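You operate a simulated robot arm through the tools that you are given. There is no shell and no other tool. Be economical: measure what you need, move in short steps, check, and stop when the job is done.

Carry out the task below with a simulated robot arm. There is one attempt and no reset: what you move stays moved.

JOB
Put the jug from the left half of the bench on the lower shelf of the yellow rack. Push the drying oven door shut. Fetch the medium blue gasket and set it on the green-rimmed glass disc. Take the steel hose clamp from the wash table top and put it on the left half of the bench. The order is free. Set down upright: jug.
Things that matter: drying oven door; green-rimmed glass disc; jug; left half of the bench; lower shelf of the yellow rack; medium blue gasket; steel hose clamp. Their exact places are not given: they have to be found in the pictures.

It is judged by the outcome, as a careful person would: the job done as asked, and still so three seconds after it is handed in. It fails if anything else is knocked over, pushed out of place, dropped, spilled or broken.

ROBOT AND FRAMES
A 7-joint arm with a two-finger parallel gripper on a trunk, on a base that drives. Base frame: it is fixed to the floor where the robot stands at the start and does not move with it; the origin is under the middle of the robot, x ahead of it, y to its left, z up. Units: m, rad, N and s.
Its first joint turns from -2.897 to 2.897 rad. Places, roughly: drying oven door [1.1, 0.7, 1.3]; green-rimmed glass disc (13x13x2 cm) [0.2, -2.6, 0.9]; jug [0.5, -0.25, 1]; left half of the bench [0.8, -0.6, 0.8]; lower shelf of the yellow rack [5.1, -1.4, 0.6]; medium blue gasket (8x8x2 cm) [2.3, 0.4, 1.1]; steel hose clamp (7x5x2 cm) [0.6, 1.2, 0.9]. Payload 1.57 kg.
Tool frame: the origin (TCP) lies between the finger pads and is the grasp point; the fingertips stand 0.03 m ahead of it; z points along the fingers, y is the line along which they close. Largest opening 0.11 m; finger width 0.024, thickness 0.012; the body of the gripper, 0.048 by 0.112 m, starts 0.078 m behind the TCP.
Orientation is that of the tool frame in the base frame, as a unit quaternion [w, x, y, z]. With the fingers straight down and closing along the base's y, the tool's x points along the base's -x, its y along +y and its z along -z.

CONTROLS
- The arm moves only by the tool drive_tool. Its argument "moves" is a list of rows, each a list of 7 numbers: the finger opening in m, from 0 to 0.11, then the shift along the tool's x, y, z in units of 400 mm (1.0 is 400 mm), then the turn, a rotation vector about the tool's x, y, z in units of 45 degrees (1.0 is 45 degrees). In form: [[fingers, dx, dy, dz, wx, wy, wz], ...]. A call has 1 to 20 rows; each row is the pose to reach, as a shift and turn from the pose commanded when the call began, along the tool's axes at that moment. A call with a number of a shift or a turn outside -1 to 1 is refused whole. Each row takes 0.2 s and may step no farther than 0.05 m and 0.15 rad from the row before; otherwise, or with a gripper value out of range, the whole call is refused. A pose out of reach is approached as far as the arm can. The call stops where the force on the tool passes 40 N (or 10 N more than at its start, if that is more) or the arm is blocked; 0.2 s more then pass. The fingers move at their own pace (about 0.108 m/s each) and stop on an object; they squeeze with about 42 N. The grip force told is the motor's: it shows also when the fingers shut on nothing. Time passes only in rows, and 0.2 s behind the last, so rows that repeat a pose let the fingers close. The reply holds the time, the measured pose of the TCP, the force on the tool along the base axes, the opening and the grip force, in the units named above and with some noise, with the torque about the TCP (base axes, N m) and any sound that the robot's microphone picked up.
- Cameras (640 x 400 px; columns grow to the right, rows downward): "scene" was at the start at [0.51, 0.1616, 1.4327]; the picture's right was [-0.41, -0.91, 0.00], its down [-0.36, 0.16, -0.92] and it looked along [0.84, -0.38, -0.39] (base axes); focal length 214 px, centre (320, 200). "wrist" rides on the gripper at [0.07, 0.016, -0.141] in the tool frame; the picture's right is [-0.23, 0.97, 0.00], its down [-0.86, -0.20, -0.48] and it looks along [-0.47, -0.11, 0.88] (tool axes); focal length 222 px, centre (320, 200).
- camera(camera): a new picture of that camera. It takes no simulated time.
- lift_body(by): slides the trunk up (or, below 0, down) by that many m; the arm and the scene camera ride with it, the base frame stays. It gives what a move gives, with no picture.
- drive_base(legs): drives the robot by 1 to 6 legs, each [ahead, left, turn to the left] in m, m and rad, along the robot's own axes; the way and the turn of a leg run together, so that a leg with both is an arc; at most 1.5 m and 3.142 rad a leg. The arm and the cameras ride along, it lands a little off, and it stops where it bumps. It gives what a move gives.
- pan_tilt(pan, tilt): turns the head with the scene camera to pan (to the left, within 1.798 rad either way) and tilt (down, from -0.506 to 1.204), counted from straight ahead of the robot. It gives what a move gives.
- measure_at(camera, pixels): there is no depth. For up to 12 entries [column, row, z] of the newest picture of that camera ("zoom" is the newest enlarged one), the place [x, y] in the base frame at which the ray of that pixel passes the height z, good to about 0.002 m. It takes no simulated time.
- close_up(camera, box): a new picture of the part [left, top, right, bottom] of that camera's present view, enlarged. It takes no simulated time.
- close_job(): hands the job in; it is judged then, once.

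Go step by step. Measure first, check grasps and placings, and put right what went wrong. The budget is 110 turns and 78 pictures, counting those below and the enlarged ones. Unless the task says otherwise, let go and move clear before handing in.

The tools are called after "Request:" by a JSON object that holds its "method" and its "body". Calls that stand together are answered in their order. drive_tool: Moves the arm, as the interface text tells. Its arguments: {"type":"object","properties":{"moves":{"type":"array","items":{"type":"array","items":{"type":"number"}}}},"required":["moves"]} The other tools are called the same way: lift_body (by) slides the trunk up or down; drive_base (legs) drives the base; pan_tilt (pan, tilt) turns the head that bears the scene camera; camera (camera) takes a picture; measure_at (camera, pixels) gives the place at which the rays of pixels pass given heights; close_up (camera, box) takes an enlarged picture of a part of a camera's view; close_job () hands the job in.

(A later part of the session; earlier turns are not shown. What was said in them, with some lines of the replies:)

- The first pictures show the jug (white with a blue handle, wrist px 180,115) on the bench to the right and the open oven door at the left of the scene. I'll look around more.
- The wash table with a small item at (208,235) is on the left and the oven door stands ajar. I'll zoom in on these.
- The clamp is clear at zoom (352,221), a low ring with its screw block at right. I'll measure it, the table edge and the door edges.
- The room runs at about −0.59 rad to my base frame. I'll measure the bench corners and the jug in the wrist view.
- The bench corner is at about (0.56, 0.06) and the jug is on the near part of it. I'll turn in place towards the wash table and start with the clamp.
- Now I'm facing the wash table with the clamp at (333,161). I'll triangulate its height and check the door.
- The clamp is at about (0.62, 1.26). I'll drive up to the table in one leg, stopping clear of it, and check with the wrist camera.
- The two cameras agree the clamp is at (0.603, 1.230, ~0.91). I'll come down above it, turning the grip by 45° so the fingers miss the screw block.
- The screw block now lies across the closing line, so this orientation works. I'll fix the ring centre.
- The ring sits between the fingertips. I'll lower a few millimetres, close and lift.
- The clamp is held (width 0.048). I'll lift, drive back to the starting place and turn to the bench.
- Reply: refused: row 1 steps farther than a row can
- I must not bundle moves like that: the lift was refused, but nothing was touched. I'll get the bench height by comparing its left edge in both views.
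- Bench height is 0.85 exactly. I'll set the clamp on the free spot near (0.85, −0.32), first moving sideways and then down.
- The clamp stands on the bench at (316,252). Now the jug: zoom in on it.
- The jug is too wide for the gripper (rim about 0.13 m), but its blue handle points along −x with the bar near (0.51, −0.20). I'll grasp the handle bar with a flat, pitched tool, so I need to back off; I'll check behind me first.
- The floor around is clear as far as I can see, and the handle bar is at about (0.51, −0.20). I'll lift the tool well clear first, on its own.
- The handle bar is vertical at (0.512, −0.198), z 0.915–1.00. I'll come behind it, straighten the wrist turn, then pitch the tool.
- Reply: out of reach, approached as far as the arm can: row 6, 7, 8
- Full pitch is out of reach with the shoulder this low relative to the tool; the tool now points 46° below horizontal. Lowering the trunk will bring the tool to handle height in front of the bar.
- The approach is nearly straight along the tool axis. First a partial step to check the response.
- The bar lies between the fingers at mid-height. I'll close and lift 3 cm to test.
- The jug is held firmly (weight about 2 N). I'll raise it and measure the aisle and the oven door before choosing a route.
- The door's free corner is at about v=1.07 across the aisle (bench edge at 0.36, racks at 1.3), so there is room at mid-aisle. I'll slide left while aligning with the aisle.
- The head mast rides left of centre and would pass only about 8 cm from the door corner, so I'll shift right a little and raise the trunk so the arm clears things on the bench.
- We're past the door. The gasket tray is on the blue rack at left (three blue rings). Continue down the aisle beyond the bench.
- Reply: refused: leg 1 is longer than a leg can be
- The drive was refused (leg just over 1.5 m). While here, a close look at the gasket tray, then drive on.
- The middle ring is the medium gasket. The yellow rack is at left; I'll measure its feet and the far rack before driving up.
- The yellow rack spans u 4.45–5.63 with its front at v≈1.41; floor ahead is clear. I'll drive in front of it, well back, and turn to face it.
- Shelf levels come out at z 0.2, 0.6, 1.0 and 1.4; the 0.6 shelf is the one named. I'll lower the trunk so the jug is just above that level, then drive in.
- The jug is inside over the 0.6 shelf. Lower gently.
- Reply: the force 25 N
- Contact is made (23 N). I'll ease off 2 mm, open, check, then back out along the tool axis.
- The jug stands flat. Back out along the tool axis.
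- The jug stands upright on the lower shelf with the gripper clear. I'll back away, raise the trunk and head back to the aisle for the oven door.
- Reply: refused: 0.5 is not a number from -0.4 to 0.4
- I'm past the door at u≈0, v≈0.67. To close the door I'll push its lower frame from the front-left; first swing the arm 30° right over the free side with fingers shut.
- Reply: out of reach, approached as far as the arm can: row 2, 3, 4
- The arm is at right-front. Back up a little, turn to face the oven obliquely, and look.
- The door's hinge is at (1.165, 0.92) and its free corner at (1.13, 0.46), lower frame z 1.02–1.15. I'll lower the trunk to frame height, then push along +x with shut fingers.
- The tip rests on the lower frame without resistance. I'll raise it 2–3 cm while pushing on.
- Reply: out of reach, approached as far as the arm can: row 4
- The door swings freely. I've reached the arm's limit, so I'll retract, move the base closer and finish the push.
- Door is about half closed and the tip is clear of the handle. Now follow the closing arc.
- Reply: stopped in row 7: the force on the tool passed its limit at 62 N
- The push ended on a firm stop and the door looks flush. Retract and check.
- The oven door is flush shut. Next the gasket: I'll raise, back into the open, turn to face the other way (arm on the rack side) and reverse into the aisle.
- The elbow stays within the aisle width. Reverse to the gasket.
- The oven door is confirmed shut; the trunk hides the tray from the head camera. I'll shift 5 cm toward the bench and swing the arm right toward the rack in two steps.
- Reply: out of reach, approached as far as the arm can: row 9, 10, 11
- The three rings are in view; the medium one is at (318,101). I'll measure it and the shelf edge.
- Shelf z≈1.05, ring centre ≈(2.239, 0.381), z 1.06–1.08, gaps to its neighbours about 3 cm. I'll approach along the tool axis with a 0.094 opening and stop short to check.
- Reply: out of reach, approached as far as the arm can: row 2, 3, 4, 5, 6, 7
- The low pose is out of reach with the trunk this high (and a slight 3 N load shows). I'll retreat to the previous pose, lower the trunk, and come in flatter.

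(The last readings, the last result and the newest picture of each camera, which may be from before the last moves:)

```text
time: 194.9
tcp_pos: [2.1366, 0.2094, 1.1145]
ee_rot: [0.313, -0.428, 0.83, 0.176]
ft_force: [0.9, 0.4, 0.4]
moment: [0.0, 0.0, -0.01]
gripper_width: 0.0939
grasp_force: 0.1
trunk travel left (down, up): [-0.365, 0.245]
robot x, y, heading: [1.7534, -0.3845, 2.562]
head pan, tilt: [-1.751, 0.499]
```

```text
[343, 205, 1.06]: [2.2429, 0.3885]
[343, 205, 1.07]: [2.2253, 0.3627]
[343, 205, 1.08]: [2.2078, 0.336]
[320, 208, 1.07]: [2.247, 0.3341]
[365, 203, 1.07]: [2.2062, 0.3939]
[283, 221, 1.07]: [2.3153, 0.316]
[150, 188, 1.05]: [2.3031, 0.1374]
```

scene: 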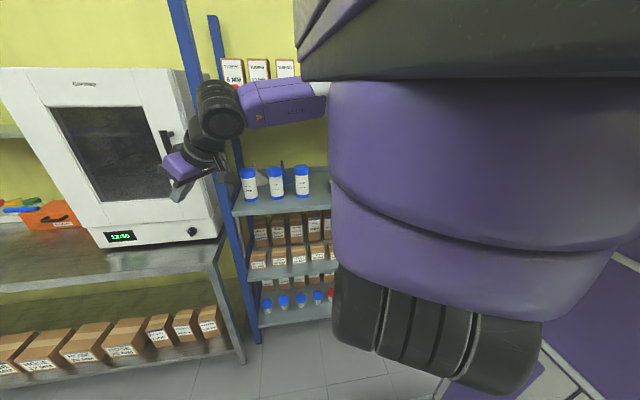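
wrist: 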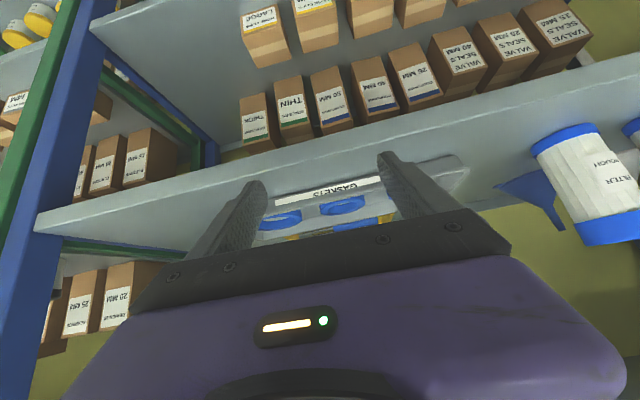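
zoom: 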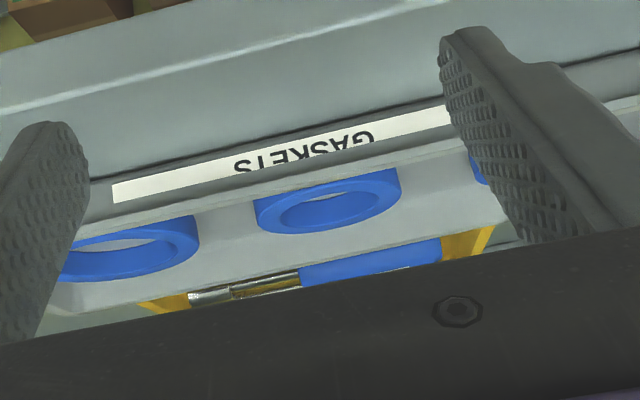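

Two views now agree: ring centre ≈(2.241, 0.387), mid-height ≈1.06. I'll come in slightly raised over the tray lip, stopping 6 cm short along the tool axis.

Request:
{"method": "drive_tool", "body": {"moves": [[0.094, -0.042, 0, -0.0465, 0, 0, 0], [0.094, -0.108, 0.009, 0.017, 0, 0, 0], [0.094, -0.173, 0.017, 0.08, 0, 0, 0], [0.094, -0.239, 0.026, 0.144, 0, 0, 0], [0.094, -0.304, 0.0345, 0.2075, 0, 0, 0], [0.094, -0.304, 0.0345, 0.2075, 0, 0, 0]]}}

Request:
{"method": "camera", "body": {"camera": "wrist"}}

```text
time: 196.3
tcp_pos: [2.1545, 0.2409, 1.138]
ee_rot: [0.314, -0.427, 0.83, 0.175]
ft_force: [0.7, -0.7, -0.2]
moment: [0.01, 0.01, -0.01]
gripper_width: 0.094
grasp_force: 0.0
out of reach, approached as far as the arm can: row 2, 3, 4, 5, 6
trunk travel left (down, up): [-0.365, 0.245]
robot x, y, heading: [1.7544, -0.3875, 2.563]
head pan, tilt: [-1.751, 0.499]
```

```text
14 pictures are left
```

wrist: 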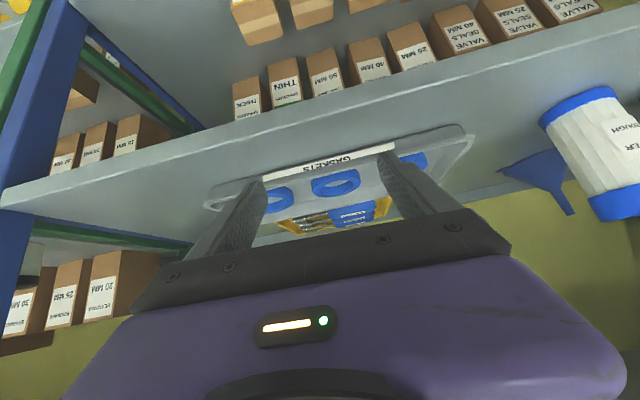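

The limit is the arm's first-joint range at this far-right azimuth. I'll swing back toward the front, reposition the base further along and closer to the rack, and approach at about −55°.

Request:
{"method": "drive_tool", "body": {"moves": [[0.094, 0.038, 0.096, -0.031, -0.03, 0.001, -0.033], [0.094, 0.076, 0.192, -0.062, -0.06, 0.002, -0.066], [0.094, 0.114, 0.289, -0.093, -0.09, 0.003, -0.1], [0.094, 0.152, 0.385, -0.124, -0.12, 0.004, -0.133], [0.094, 0.19, 0.481, -0.155, -0.15, 0.005, -0.166], [0.094, 0.229, 0.577, -0.187, -0.179, 0.006, -0.2], [0.094, 0.267, 0.673, -0.218, -0.209, 0.007, -0.232], [0.094, 0.305, 0.77, -0.249, -0.239, 0.009, -0.266], [0.094, 0.343, 0.866, -0.28, -0.269, 0.01, -0.299], [0.094, 0.381, 0.962, -0.311, -0.299, 0.011, -0.332], [0.094, 0.381, 0.962, -0.311, -0.299, 0.011, -0.332]]}}

```text
time: 198.9
tcp_pos: [1.7254, 0.3, 1.1125]
ee_rot: [0.236, -0.551, 0.759, 0.253]
ft_force: [-0.2, 0.7, 0.4]
moment: [0.0, 0.0, -0.02]
gripper_width: 0.0941
grasp_force: 0.1
trunk travel left (down, up): [-0.365, 0.245]
robot x, y, heading: [1.7526, -0.3852, 2.564]
head pan, tilt: [-1.751, 0.499]
stopped in row 11: the arm was blocked; the commanded pose is now the measured one
```

Request:
{"method": "drive_base", "body": {"legs": [[-0.482, -0.1, 0]]}}

Request:
{"method": "camera", "body": {"camera": "wrist"}}

```text
time: 201.8
tcp_pos: [2.1749, 0.1234, 1.1121]
ee_rot: [0.237, -0.551, 0.759, 0.253]
ft_force: [-0.5, -0.9, -0.3]
moment: [0.05, -0.01, 0.03]
gripper_width: 0.094
grasp_force: 0.1
trunk travel left (down, up): [-0.365, 0.245]
robot x, y, heading: [2.2094, -0.5596, 2.563]
head pan, tilt: [-1.751, 0.499]
```

```text
13 pictures are left
```

wrist: 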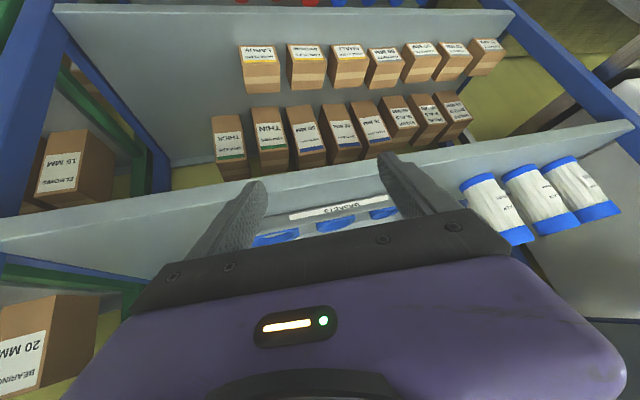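

Good clearance now, but the tool is rolled 7°. I'll level it while coming in raised over the tray lip, stopping short of the ring.

Request:
{"method": "drive_tool", "body": {"moves": [[0.094, -0.0525, 0.01, -0.0625, 0.05, 0, 0], [0.094, -0.131, 0.017, 0.004, 0.1, 0, 0], [0.094, -0.21, 0.024, 0.071, 0.15, 0, 0], [0.094, -0.288, 0.03, 0.138, 0.206, 0, 0], [0.094, -0.367, 0.037, 0.205, 0.206, 0, 0], [0.094, -0.445, 0.044, 0.2725, 0.206, 0, 0], [0.094, -0.445, 0.044, 0.2725, 0.206, 0, 0]]}}

Request:
{"method": "camera", "body": {"camera": "wrist"}}

```text
time: 203.4
tcp_pos: [2.2201, 0.328, 1.1463]
ee_rot: [0.281, -0.53, 0.777, 0.191]
ft_force: [0.5, -0.5, -0.7]
moment: [0.03, -0.01, -0.01]
gripper_width: 0.0941
grasp_force: 0.0
trunk travel left (down, up): [-0.365, 0.245]
robot x, y, heading: [2.2047, -0.5619, 2.564]
head pan, tilt: [-1.751, 0.499]
```

```text
12 pictures are left
```

wrist: 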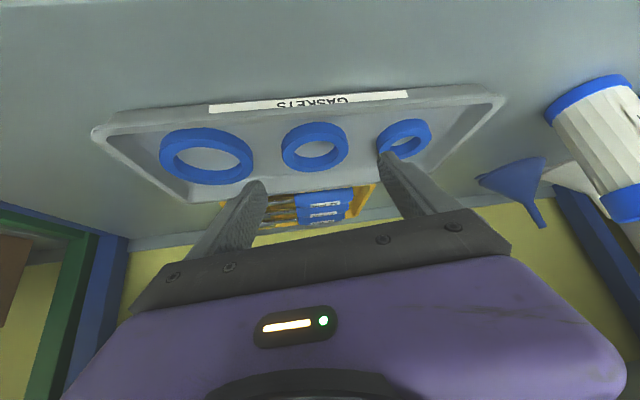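

Request:
{"method": "measure_at", "body": {"camera": "wrist", "pixels": [[314, 147, 1.06], [314, 147, 1.07], [282, 148, 1.06], [347, 145, 1.06], [205, 156, 1.06], [404, 137, 1.06], [300, 127, 1.05], [325, 168, 1.05]]}}

```text
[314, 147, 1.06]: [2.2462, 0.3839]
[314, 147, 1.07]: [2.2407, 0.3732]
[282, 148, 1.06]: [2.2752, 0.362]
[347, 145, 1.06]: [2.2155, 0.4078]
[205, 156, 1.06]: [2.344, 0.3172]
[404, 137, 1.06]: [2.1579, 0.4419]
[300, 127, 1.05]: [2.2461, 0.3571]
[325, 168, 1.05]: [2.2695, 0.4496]
```

Centre confirmed at (2.244, 0.385). Descend along the tool axis, close gently and lift a little.

Request:
{"method": "drive_tool", "body": {"moves": [[0.091, 0.004, -0.002, 0.06, 0, 0, 0], [0.091, 0.008, -0.003, 0.12, 0, 0, 0], [0.091, 0.01, -0.0035, 0.16, 0, 0, 0], [0.091, 0.01, -0.0035, 0.178, 0, 0, 0], [0.091, 0.01, -0.0035, 0.178, 0, 0, 0], [0.06, 0.01, -0.0035, 0.178, 0, 0, 0], [0.06, 0.01, -0.0035, 0.178, 0, 0, 0], [0.06, 0.01, -0.0035, 0.178, 0, 0, 0]]}}

Request:
{"method": "camera", "body": {"camera": "wrist"}}

```text
time: 205.2
tcp_pos: [2.2343, 0.3668, 1.0879]
ee_rot: [0.281, -0.531, 0.777, 0.191]
ft_force: [1.2, -0.4, 1.3]
moment: [0.01, -0.05, 0.01]
gripper_width: 0.0609
grasp_force: 0.5
trunk travel left (down, up): [-0.365, 0.245]
robot x, y, heading: [2.208, -0.5648, 2.564]
head pan, tilt: [-1.751, 0.499]
```

```text
11 pictures are left
```

wrist: 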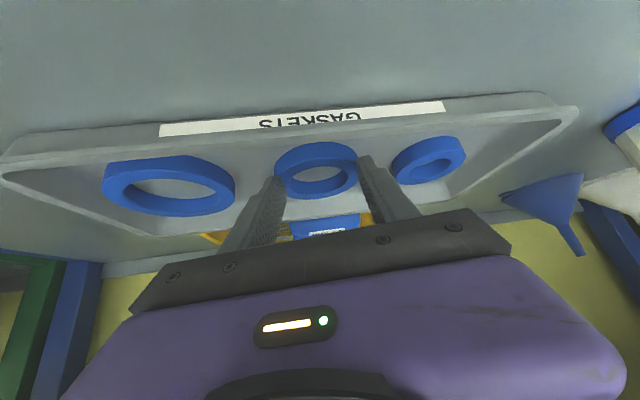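

The fingers closed to 0.061 over the ring's top, so the ring sits about 1.5 cm lower than I took it. Reopen, advance 2 cm along the tool axis, and close again.

Request:
{"method": "drive_tool", "body": {"moves": [[0.092, 0, 0, 0, 0, 0, 0], [0.092, 0, -0.006, 0, 0, 0, 0], [0.092, -0.001, -0.012, 0.025, 0, 0, 0], [0.092, -0.002, -0.012, 0.04, 0, 0, 0], [0.092, -0.002, -0.012, 0.05, 0, 0, 0], [0.092, -0.002, -0.012, 0.05, 0, 0, 0], [0.06, -0.002, -0.012, 0.05, 0, 0, 0], [0.06, -0.002, -0.012, 0.05, 0, 0, 0], [0.06, -0.002, -0.012, 0.05, 0, 0, 0]]}}

```text
time: 207.2
tcp_pos: [2.2433, 0.3766, 1.0757]
ee_rot: [0.283, -0.529, 0.777, 0.192]
ft_force: [-0.2, 3.5, 23.8]
moment: [0.31, -0.08, 0.03]
gripper_width: 0.0744
grasp_force: 41.7
trunk travel left (down, up): [-0.365, 0.245]
robot x, y, heading: [2.2077, -0.5631, 2.562]
head pan, tilt: [-1.751, 0.499]
```

The ring is gripped (0.074 wide, 42 N). Lift and check.

Request:
{"method": "drive_tool", "body": {"moves": [[0.06, -0.032, 0, -0.038, 0, 0, 0], [0.06, -0.08, 0, -0.096, 0, 0, 0], [0.06, -0.112, 0, -0.135, 0, 0, 0], [0.06, -0.112, 0, -0.135, 0, 0, 0]]}}

Request:
{"method": "camera", "body": {"camera": "wrist"}}

```text
time: 208.2
tcp_pos: [2.2429, 0.3767, 1.1445]
ee_rot: [0.281, -0.53, 0.777, 0.191]
ft_force: [-0.3, -0.1, 0.1]
moment: [-0.03, 0.01, 0.02]
gripper_width: 0.0739
grasp_force: 42.1
trunk travel left (down, up): [-0.365, 0.245]
robot x, y, heading: [2.2038, -0.5649, 2.561]
head pan, tilt: [-1.751, 0.499]
```

```text
10 pictures are left
```

wrist: 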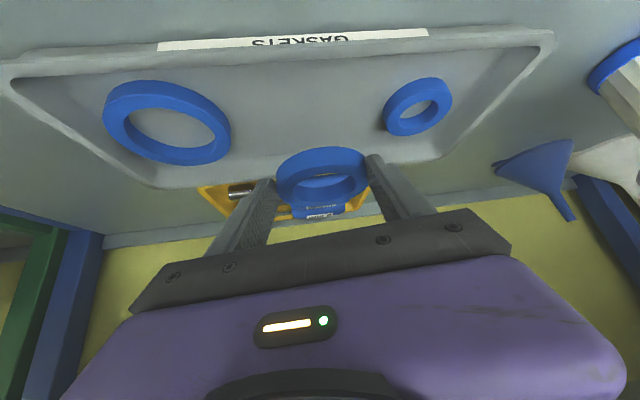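

The medium gasket is held and the others are undisturbed. Retract straight out of the rack.

Request:
{"method": "drive_tool", "body": {"moves": [[0.06, 0.07, -0.015, -0.072, 0, 0, 0], [0.06, 0.143, -0.031, -0.141, 0, 0, 0], [0.06, 0.215, -0.046, -0.211, 0, 0, 0], [0.06, 0.287, -0.062, -0.281, 0, 0, 0], [0.06, 0.358, -0.078, -0.352, 0, 0, 0], [0.06, 0.43, -0.093, -0.422, 0, 0, 0]]}}

```text
time: 209.3
tcp_pos: [2.1724, 0.2118, 1.086]
ee_rot: [0.201, -0.536, 0.792, 0.212]
ft_force: [-1.0, -0.2, -0.2]
moment: [-0.01, 0.01, 0.03]
gripper_width: 0.0738
grasp_force: 41.7
trunk travel left (down, up): [-0.365, 0.245]
robot x, y, heading: [2.2077, -0.5669, 2.562]
head pan, tilt: [-1.751, 0.499]
stopped in row 5: the arm was blocked; the commanded pose is now the measured one
```

The arm hit its own limit while backing out, with the ring still close to the shelf edge. I'll raise the trunk 10 cm, then swing away toward the front.

Request:
{"method": "lift_body", "body": {"by": 0.1}}

Request:
{"method": "drive_tool", "body": {"moves": [[0.06, 0.055, 0.074, -0.025, -0.05, 0.01, -0.075], [0.06, 0.11, 0.148, -0.051, -0.1, 0.022, -0.15], [0.06, 0.165, 0.221, -0.076, -0.15, 0.033, -0.226], [0.06, 0.22, 0.295, -0.102, -0.2, 0.043, -0.3], [0.06, 0.275, 0.369, -0.127, -0.248, 0.054, -0.377], [0.06, 0.33, 0.443, -0.153, -0.297, 0.065, -0.45], [0.06, 0.385, 0.5165, -0.178, -0.347, 0.076, -0.528]]}}

```text
time: 210.7
tcp_pos: [2.1733, 0.2111, 1.1867]
ee_rot: [0.201, -0.536, 0.792, 0.213]
ft_force: [-0.9, 1.1, -0.3]
moment: [-0.02, 0.01, 0.03]
gripper_width: 0.0736
grasp_force: 42.2
trunk travel left (down, up): [-0.465, 0.145]
robot x, y, heading: [2.2063, -0.5633, 2.556]
head pan, tilt: [-1.751, 0.499]
```

```text
time: 212.3
tcp_pos: [1.922, 0.1246, 1.1831]
ee_rot: [-0.137, 0.713, -0.638, -0.258]
ft_force: [0.2, 0.3, -0.7]
moment: [0.01, 0.0, -0.02]
gripper_width: 0.0733
grasp_force: 41.7
trunk travel left (down, up): [-0.465, 0.145]
robot x, y, heading: [2.2094, -0.5606, 2.559]
head pan, tilt: [-1.751, 0.499]
```

Now bring the arm to the front with the tool back in the exact pitch at which the ring lies flat.

Request:
{"method": "drive_tool", "body": {"moves": [[0.06, 0.04, 0.103, -0.01, -0.063, -0.008, -0.119], [0.06, 0.08, 0.206, -0.02, -0.126, -0.0165, -0.238], [0.06, 0.121, 0.309, -0.029, -0.189, -0.025, -0.357], [0.06, 0.161, 0.412, -0.039, -0.252, -0.033, -0.476], [0.06, 0.201, 0.515, -0.048, -0.315, -0.041, -0.596], [0.06, 0.241, 0.618, -0.058, -0.378, -0.0495, -0.715], [0.06, 0.282, 0.721, -0.068, -0.441, -0.058, -0.834], [0.06, 0.322, 0.824, -0.0775, -0.504, -0.066, -0.953]]}}

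Request:
{"method": "lift_body", "body": {"by": 0.12}}

Request:
{"method": "drive_base", "body": {"legs": [[-1.15, 0.05, 0]]}}

Request:
{"method": "pan_tilt", "body": {"pan": 1.2, "tilt": 0.4}}

Request:
{"method": "camera", "body": {"camera": "scene"}}

```text
time: 214.1
tcp_pos: [1.6113, -0.0517, 1.1817]
ee_rot: [-0.103, 0.903, -0.266, -0.32]
ft_force: [0.1, 0.3, -0.3]
moment: [0.0, -0.01, 0.0]
gripper_width: 0.0741
grasp_force: 41.7
trunk travel left (down, up): [-0.465, 0.145]
robot x, y, heading: [2.2096, -0.5648, 2.561]
head pan, tilt: [-1.751, 0.499]
```

```text
time: 215.6
tcp_pos: [1.6116, -0.0509, 1.3012]
ee_rot: [-0.103, 0.903, -0.266, -0.32]
ft_force: [0.0, 0.1, -0.1]
moment: [-0.01, -0.02, -0.02]
gripper_width: 0.0731
grasp_force: 42.1
trunk travel left (down, up): [-0.585, 0.025]
robot x, y, heading: [2.2078, -0.5619, 2.559]
head pan, tilt: [-1.751, 0.499]
```

```text
time: 221.4
tcp_pos: [2.5461, -0.7275, 1.3017]
ee_rot: [-0.099, 0.907, -0.256, -0.321]
ft_force: [0.0, -1.0, -1.2]
moment: [0.01, -0.02, -0.03]
gripper_width: 0.0727
grasp_force: 41.7
trunk travel left (down, up): [-0.585, 0.025]
robot x, y, heading: [3.1543, -1.2287, 2.581]
head pan, tilt: [-1.751, 0.499]
```

```text
time: 224.0
tcp_pos: [2.547, -0.7275, 1.3007]
ee_rot: [-0.1, 0.906, -0.257, -0.322]
ft_force: [-0.6, 0.2, -0.6]
moment: [-0.02, -0.02, 0.03]
gripper_width: 0.0733
grasp_force: 42.4
trunk travel left (down, up): [-0.585, 0.025]
robot x, y, heading: [3.1522, -1.2271, 2.582]
head pan, tilt: [1.201, 0.4]
```

```text
9 pictures are left
```

scene: 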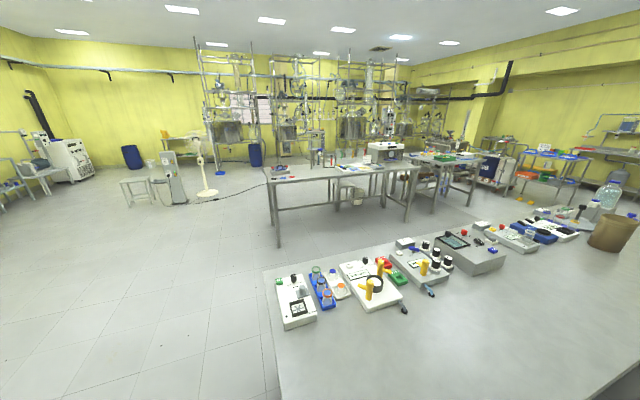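

Clear view of the second table (265–410, 165–240) beyond the bench. I'll zoom on it and measure.

Request:
{"method": "close_up", "body": {"camera": "scene", "box": [250, 130, 430, 240]}}

Request:
{"method": "measure_at", "body": {"camera": "scene", "pixels": [[278, 246, 0.0], [405, 222, 0.0], [266, 181, 0.88], [408, 168, 0.88], [268, 272, 0.85], [210, 198, 0.0]]}}

```text
3.56 times, centred on (340, 185) of scene
```

zoom: 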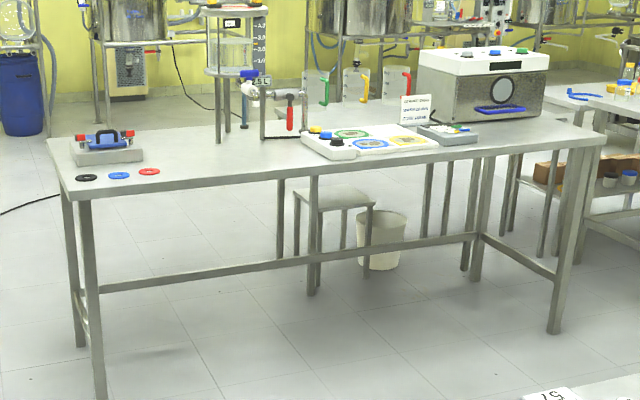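

```text
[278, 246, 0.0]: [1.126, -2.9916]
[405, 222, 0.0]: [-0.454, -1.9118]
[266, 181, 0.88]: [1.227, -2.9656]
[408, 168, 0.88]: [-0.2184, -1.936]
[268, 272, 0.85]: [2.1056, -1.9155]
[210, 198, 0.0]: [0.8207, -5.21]
```

The green-rimmed disc is on the white board near the table's front, about u=1.6, v=−2.06; the table front edge is at v≈−1.85. I'll drive around the bench end, down the gap, and turn to face it.

Request:
{"method": "drive_base", "body": {"legs": [[0, 0, -0.021], [0, 1.0, 0], [0, 0.87, 0], [1.4, 0, 0]]}}

```text
time: 240.5
tcp_pos: [0.3428, -1.4667, 1.301]
ee_rot: [-0.108, 0.9, -0.278, -0.318]
ft_force: [-0.2, 0.8, -1.5]
moment: [0.02, -0.05, -0.03]
gripper_width: 0.0728
grasp_force: 41.9
trunk travel left (down, up): [-0.585, 0.025]
robot x, y, heading: [0.9225, -1.9985, 2.529]
head pan, tilt: [1.201, 0.4]
```

Request:
{"method": "drive_base", "body": {"legs": [[0.27, 0.01, 0], [0, 0, 1.6]]}}

Request:
{"method": "pan_tilt", "body": {"pan": -0.15, "tilt": 0.75}}

Request:
{"method": "camera", "body": {"camera": "scene"}}

Request:
{"method": "camera", "body": {"camera": "wrist"}}

```text
time: 246.3
tcp_pos: [0.1843, -2.4475, 1.3011]
ee_rot: [0.154, 0.826, 0.452, -0.299]
ft_force: [0.3, -1.0, 0.9]
moment: [0.02, 0.0, 0.0]
gripper_width: 0.0727
grasp_force: 42.3
trunk travel left (down, up): [-0.585, 0.025]
robot x, y, heading: [0.6945, -1.8484, -2.147]
head pan, tilt: [1.201, 0.4]
```

```text
time: 247.8
tcp_pos: [0.1835, -2.4469, 1.3014]
ee_rot: [0.154, 0.826, 0.452, -0.299]
ft_force: [0.1, -0.2, -0.7]
moment: [0.0, -0.04, -0.01]
gripper_width: 0.0727
grasp_force: 42.3
trunk travel left (down, up): [-0.585, 0.025]
robot x, y, heading: [0.6941, -1.8521, -2.144]
head pan, tilt: [-0.15, 0.75]
```

```text
7 pictures are left
```

scene: 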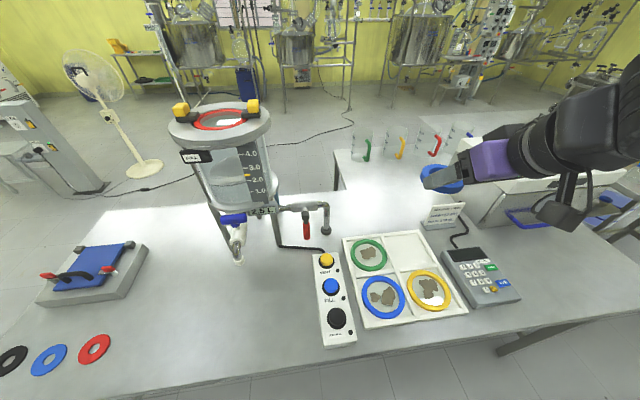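

```text
6 pictures are left
```

wrist: 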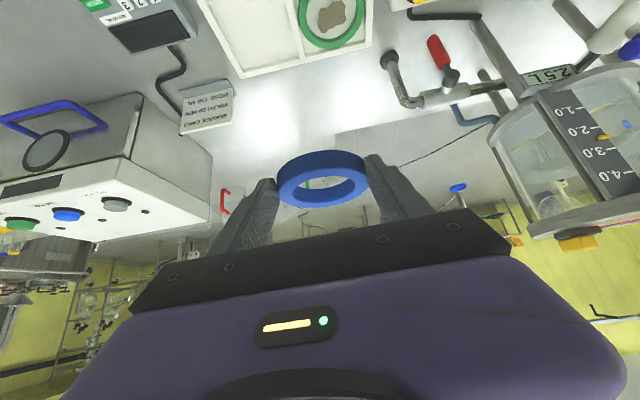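

The green-rimmed disc is at scene (368,254) and wrist (333,15), with a petri content in the tray board. Measure both.

Request:
{"method": "measure_at", "body": {"camera": "scene", "pixels": [[368, 254, 0.9], [368, 254, 0.92], [368, 254, 0.94], [349, 254, 0.92], [388, 254, 0.92], [381, 297, 0.92], [290, 392, 0.88]]}}

Request:
{"method": "measure_at", "body": {"camera": "wrist", "pixels": [[333, 14, 0.9], [333, 14, 0.92], [333, 14, 0.94], [299, 15, 0.92], [367, 13, 0.92]]}}

Request:
{"method": "close_up", "body": {"camera": "scene", "box": [300, 200, 480, 340]}}

```text
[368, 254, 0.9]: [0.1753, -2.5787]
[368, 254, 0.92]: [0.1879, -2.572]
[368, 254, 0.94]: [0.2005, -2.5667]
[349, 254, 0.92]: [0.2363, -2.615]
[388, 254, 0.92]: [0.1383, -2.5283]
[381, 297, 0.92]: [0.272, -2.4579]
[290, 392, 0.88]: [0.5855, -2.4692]
```

```text
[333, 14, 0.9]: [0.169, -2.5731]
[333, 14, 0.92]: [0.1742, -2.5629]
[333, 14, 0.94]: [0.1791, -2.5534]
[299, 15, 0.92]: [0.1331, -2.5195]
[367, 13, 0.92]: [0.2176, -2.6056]
```

```text
2.86 times, centred on (390, 270) of scene
```

zoom: 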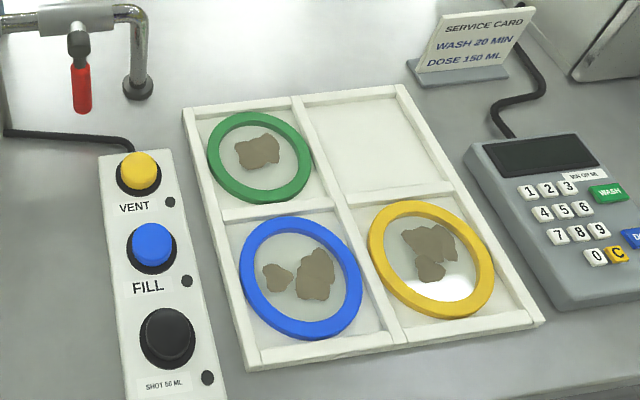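

Both views agree on the disc centre ≈(0.170, −2.578), top near z 0.90. Lower the trunk so the pitched pose stays in reach.

Request:
{"method": "lift_body", "body": {"by": -0.3}}

```text
time: 250.8
tcp_pos: [0.1844, -2.4479, 1.0011]
ee_rot: [0.154, 0.826, 0.452, -0.3]
ft_force: [0.7, 0.2, -0.9]
moment: [0.03, 0.01, 0.01]
gripper_width: 0.0727
grasp_force: 41.6
trunk travel left (down, up): [-0.285, 0.325]
robot x, y, heading: [0.6978, -1.8484, -2.144]
head pan, tilt: [-0.15, 0.75]
```

Request:
{"method": "drive_tool", "body": {"moves": [[0.06, -0.05, 0.038, 0.03, 0, 0, 0], [0.06, -0.095, 0.076, 0.075, 0, 0, 0], [0.06, -0.115, 0.113, 0.15, 0, 0, 0], [0.06, -0.124, 0.151, 0.227, 0, 0, 0], [0.06, -0.124, 0.151, 0.227, 0, 0, 0]]}}

Request:
{"method": "camera", "body": {"camera": "wrist"}}

```text
time: 252.0
tcp_pos: [0.1812, -2.5621, 0.9606]
ee_rot: [0.154, 0.826, 0.451, -0.3]
ft_force: [0.2, 0.3, 0.3]
moment: [0.03, 0.04, -0.01]
gripper_width: 0.0727
grasp_force: 42.0
trunk travel left (down, up): [-0.285, 0.325]
robot x, y, heading: [0.6932, -1.8474, -2.147]
head pan, tilt: [-0.15, 0.75]
```

```text
4 pictures are left
```

wrist: 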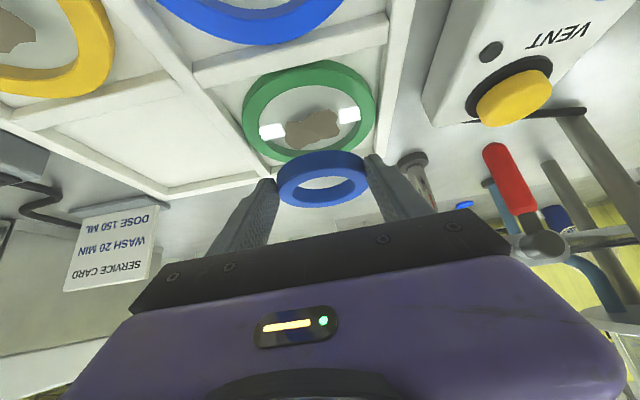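

Request:
{"method": "measure_at", "body": {"camera": "wrist", "pixels": [[310, 109, 0.88], [310, 109, 0.9], [310, 109, 0.92], [244, 112, 0.9], [376, 105, 0.9], [323, 178, 0.94]]}}

```text
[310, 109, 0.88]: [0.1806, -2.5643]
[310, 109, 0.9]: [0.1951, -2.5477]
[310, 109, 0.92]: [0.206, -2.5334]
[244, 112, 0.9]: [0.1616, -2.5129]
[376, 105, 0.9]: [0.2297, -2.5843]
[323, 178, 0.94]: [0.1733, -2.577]
```

The disc's apparent width puts its top nearer z≈0.87, centre ≈(0.160, −2.587). Lower in small steps watching the force.

Request:
{"method": "drive_tool", "body": {"moves": [[0.06, 0.016, -0.002, 0.035, 0, 0, 0], [0.06, 0.032, -0.004, 0.07, 0, 0, 0], [0.06, 0.048, -0.0065, 0.105, 0, 0, 0], [0.06, 0.048, -0.0065, 0.105, 0, 0, 0]]}}

```text
time: 253.0
tcp_pos: [0.1726, -2.5684, 0.9164]
ee_rot: [0.154, 0.826, 0.452, -0.299]
ft_force: [0.0, -0.7, -0.3]
moment: [0.03, -0.02, 0.0]
gripper_width: 0.0727
grasp_force: 42.0
trunk travel left (down, up): [-0.285, 0.325]
robot x, y, heading: [0.6957, -1.8483, -2.142]
head pan, tilt: [-0.15, 0.75]
```

Request:
{"method": "drive_tool", "body": {"moves": [[0.06, 0.0048, 0, 0.0058, 0, 0, 0], [0.06, 0.0095, 0, 0.0116, 0, 0, 0], [0.06, 0.0143, 0, 0.0174, 0, 0, 0], [0.06, 0.0143, 0, 0.0174, 0, 0, 0]]}}

Request:
{"method": "drive_tool", "body": {"moves": [[0.06, 0.003, 0, 0.0039, 0, 0, 0], [0.06, 0.0063, 0, 0.0077, 0, 0, 0], [0.06, 0.0063, 0, 0.0077, 0, 0, 0]]}}

```text
time: 254.0
tcp_pos: [0.1725, -2.5686, 0.9099]
ee_rot: [0.155, 0.825, 0.453, -0.3]
ft_force: [0.0, 1.2, 8.8]
moment: [-0.22, -0.22, 0.12]
gripper_width: 0.0726
grasp_force: 42.2
trunk travel left (down, up): [-0.285, 0.325]
robot x, y, heading: [0.6935, -1.8469, -2.142]
head pan, tilt: [-0.15, 0.75]
```

```text
time: 254.8
tcp_pos: [0.1722, -2.5707, 0.9093]
ee_rot: [0.157, 0.824, 0.451, -0.304]
ft_force: [-0.4, -1.2, 12.4]
moment: [-0.4, -0.37, -0.02]
gripper_width: 0.0728
grasp_force: 41.3
trunk travel left (down, up): [-0.285, 0.325]
robot x, y, heading: [0.6951, -1.8492, -2.144]
head pan, tilt: [-0.15, 0.75]
stopped in row 3: the force on the tool passed its limit at 41 N (the readings are from after the stop); the commanded pose is now the measured one
```

Contact at TCP z≈0.91. Check the position before letting go.

Request:
{"method": "close_up", "body": {"camera": "scene", "box": [300, 130, 480, 290]}}

```text
2.50 times, centred on (390, 210) of scene
```

zoom: 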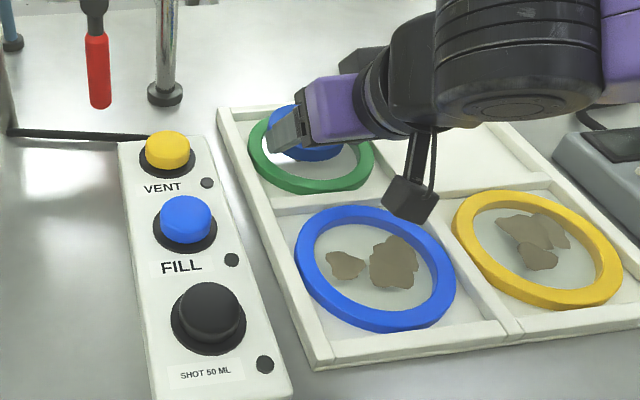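

The ring sits too far back on the disc (ring centre at zoom (303,133), disc centre (311,150)). Measure the offset.

Request:
{"method": "measure_at", "body": {"camera": "zoom", "pixels": [[311, 150, 0.875], [247, 150, 0.875], [375, 150, 0.875], [311, 106, 0.875], [311, 195, 0.875], [303, 162, 0.885], [343, 148, 0.885]]}}

```text
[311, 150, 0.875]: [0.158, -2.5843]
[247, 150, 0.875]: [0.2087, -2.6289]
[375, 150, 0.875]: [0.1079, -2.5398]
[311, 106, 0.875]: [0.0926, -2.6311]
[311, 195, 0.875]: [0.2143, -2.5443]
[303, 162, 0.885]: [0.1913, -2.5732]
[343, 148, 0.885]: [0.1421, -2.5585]
```

The ring is nearly centred but about 8 mm to the left and slightly back. Lift 12 mm, shift, set down again.

Request:
{"method": "drive_tool", "body": {"moves": [[0.06, -0.015, 0, -0.019, 0, 0, 0], [0.06, -0.007, -0.0205, -0.0325, -0.026, 0, 0], [0.06, 0.002, -0.0205, -0.022, -0.026, 0, 0], [0.06, 0.0075, -0.0205, -0.0145, -0.026, 0, 0], [0.06, 0.0103, -0.0205, -0.011, -0.026, 0, 0], [0.06, 0.0103, -0.0205, -0.011, -0.026, 0, 0]]}}

```text
time: 256.1
tcp_pos: [0.1678, -2.5594, 0.9086]
ee_rot: [0.164, 0.823, 0.455, -0.298]
ft_force: [0.2, 0.5, 8.3]
moment: [-0.13, 0.45, -0.05]
gripper_width: 0.0728
grasp_force: 41.8
trunk travel left (down, up): [-0.285, 0.325]
robot x, y, heading: [0.6937, -1.8463, -2.146]
head pan, tilt: [-0.15, 0.75]
```

Level contact. Open, then back away along the tool axis.

Request:
{"method": "drive_tool", "body": {"moves": [[0.06, 0, 0, 0, 0, 0, 0], [0.08, 0, 0, 0, 0, 0, 0], [0.092, 0, 0, 0, 0, 0, 0], [0.092, 0, 0, 0, 0, 0, 0], [0.092, -0.01, 0, -0.06, 0, 0, 0], [0.092, -0.02, 0, -0.16, 0, 0, 0], [0.092, -0.03, 0, -0.27, 0, 0, 0]]}}

Request:
{"method": "close_up", "body": {"camera": "scene", "box": [300, 130, 480, 290]}}

```text
time: 257.8
tcp_pos: [0.2094, -2.5168, 0.9949]
ee_rot: [0.172, 0.821, 0.462, -0.288]
ft_force: [-0.8, 0.2, -1.1]
moment: [0.01, -0.04, -0.01]
gripper_width: 0.092
grasp_force: 0.0
trunk travel left (down, up): [-0.285, 0.325]
robot x, y, heading: [0.6945, -1.846, -2.151]
head pan, tilt: [-0.15, 0.75]
```

```text
2.50 times, centred on (390, 210) of scene
```

zoom: 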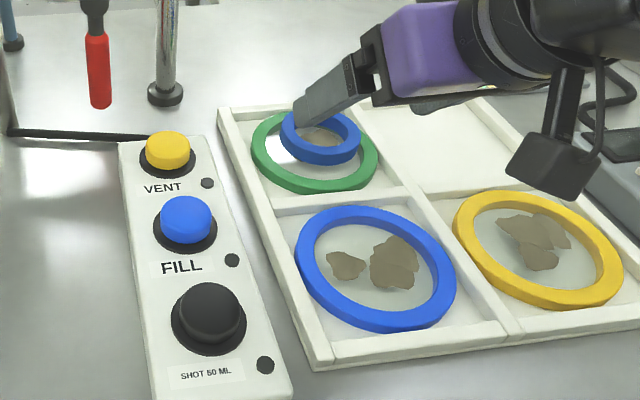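

The gasket lies on the green-rimmed disc, a little back of centre. I'll raise the tool and verify from above.

Request:
{"method": "drive_tool", "body": {"moves": [[0.092, -0.04, 0, -0.08, 0, 0, 0], [0.092, -0.09, 0, -0.16, 0, 0, 0], [0.092, -0.14, 0, -0.24, 0, 0, 0], [0.092, -0.18, 0, -0.32, 0, 0, 0]]}}

Request:
{"method": "close_up", "body": {"camera": "wrist", "box": [220, 0, 440, 140]}}

```text
time: 258.5
tcp_pos: [0.2794, -2.543, 1.0676]
ee_rot: [0.217, 0.795, 0.509, -0.249]
ft_force: [1.1, 0.5, 0.2]
moment: [0.01, 0.01, 0.01]
gripper_width: 0.0921
grasp_force: 0.2
trunk travel left (down, up): [-0.285, 0.325]
robot x, y, heading: [0.6952, -1.8499, -2.147]
head pan, tilt: [-0.15, 0.75]
stopped in row 3: the arm was blocked; the commanded pose is now the measured one
```

```text
2.86 times, centred on (330, 70) of wrist
```

zoom: 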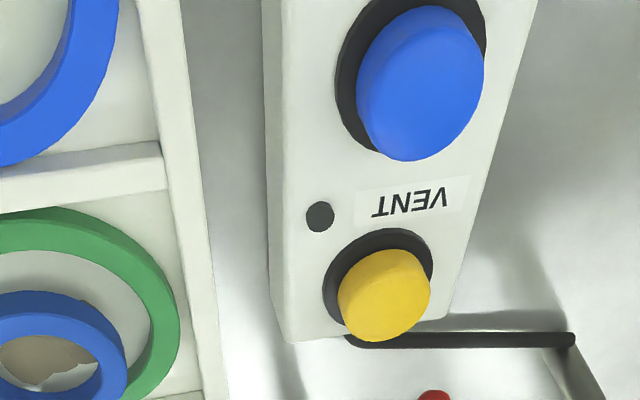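

The gasket lies flat inside the green rim. The arm is near its limit, so I'll clear away by backing the base off, then take a last look.

Request:
{"method": "drive_base", "body": {"legs": [[-0.18, 0, 0]]}}

Request:
{"method": "close_up", "body": {"camera": "scene", "box": [140, 60, 520, 300]}}

```text
time: 260.0
tcp_pos: [0.3752, -2.3929, 1.0694]
ee_rot: [0.218, 0.795, 0.51, -0.248]
ft_force: [0.1, 0.5, -0.6]
moment: [0.05, 0.01, -0.01]
gripper_width: 0.0922
grasp_force: 0.0
trunk travel left (down, up): [-0.285, 0.325]
robot x, y, heading: [0.7938, -1.698, -2.146]
head pan, tilt: [-0.15, 0.75]
```

```text
1.67 times, centred on (330, 180) of scene
```

zoom: 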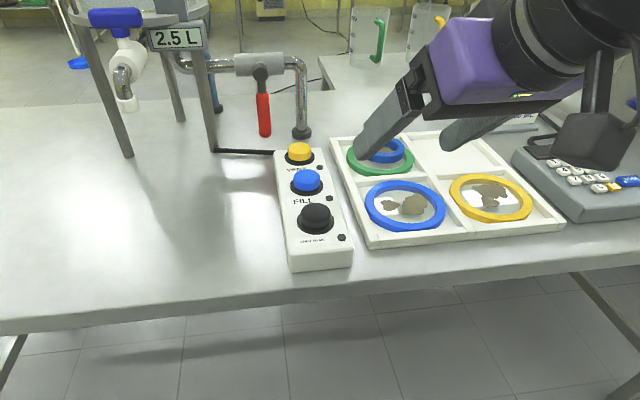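

The last picture shows the gasket on the green-rimmed disc, the items around it still in place and the gripper clear. The jug, the oven door and the clamp were each checked earlier, so I'm handing in.

Request:
{"method": "close_job", "body": {}}

```text
The job is handed in.
```

The job is handed in with all four parts done:

- **Jug:** it stands upright on the lower shelf of the yellow rack. I took the 0.6 m shelf as the lower one; there is another shelf below it at 0.2 m.
- **Oven door:** it is pushed shut, and a later picture showed it flush with the oven.
- **Gasket:** the medium blue one lies on the green-rimmed glass disc, about a centimetre back of centre.
- **Hose clamp:** it is on the left half of the bench.

The pictures I took along the way showed nothing else knocked over or moved.
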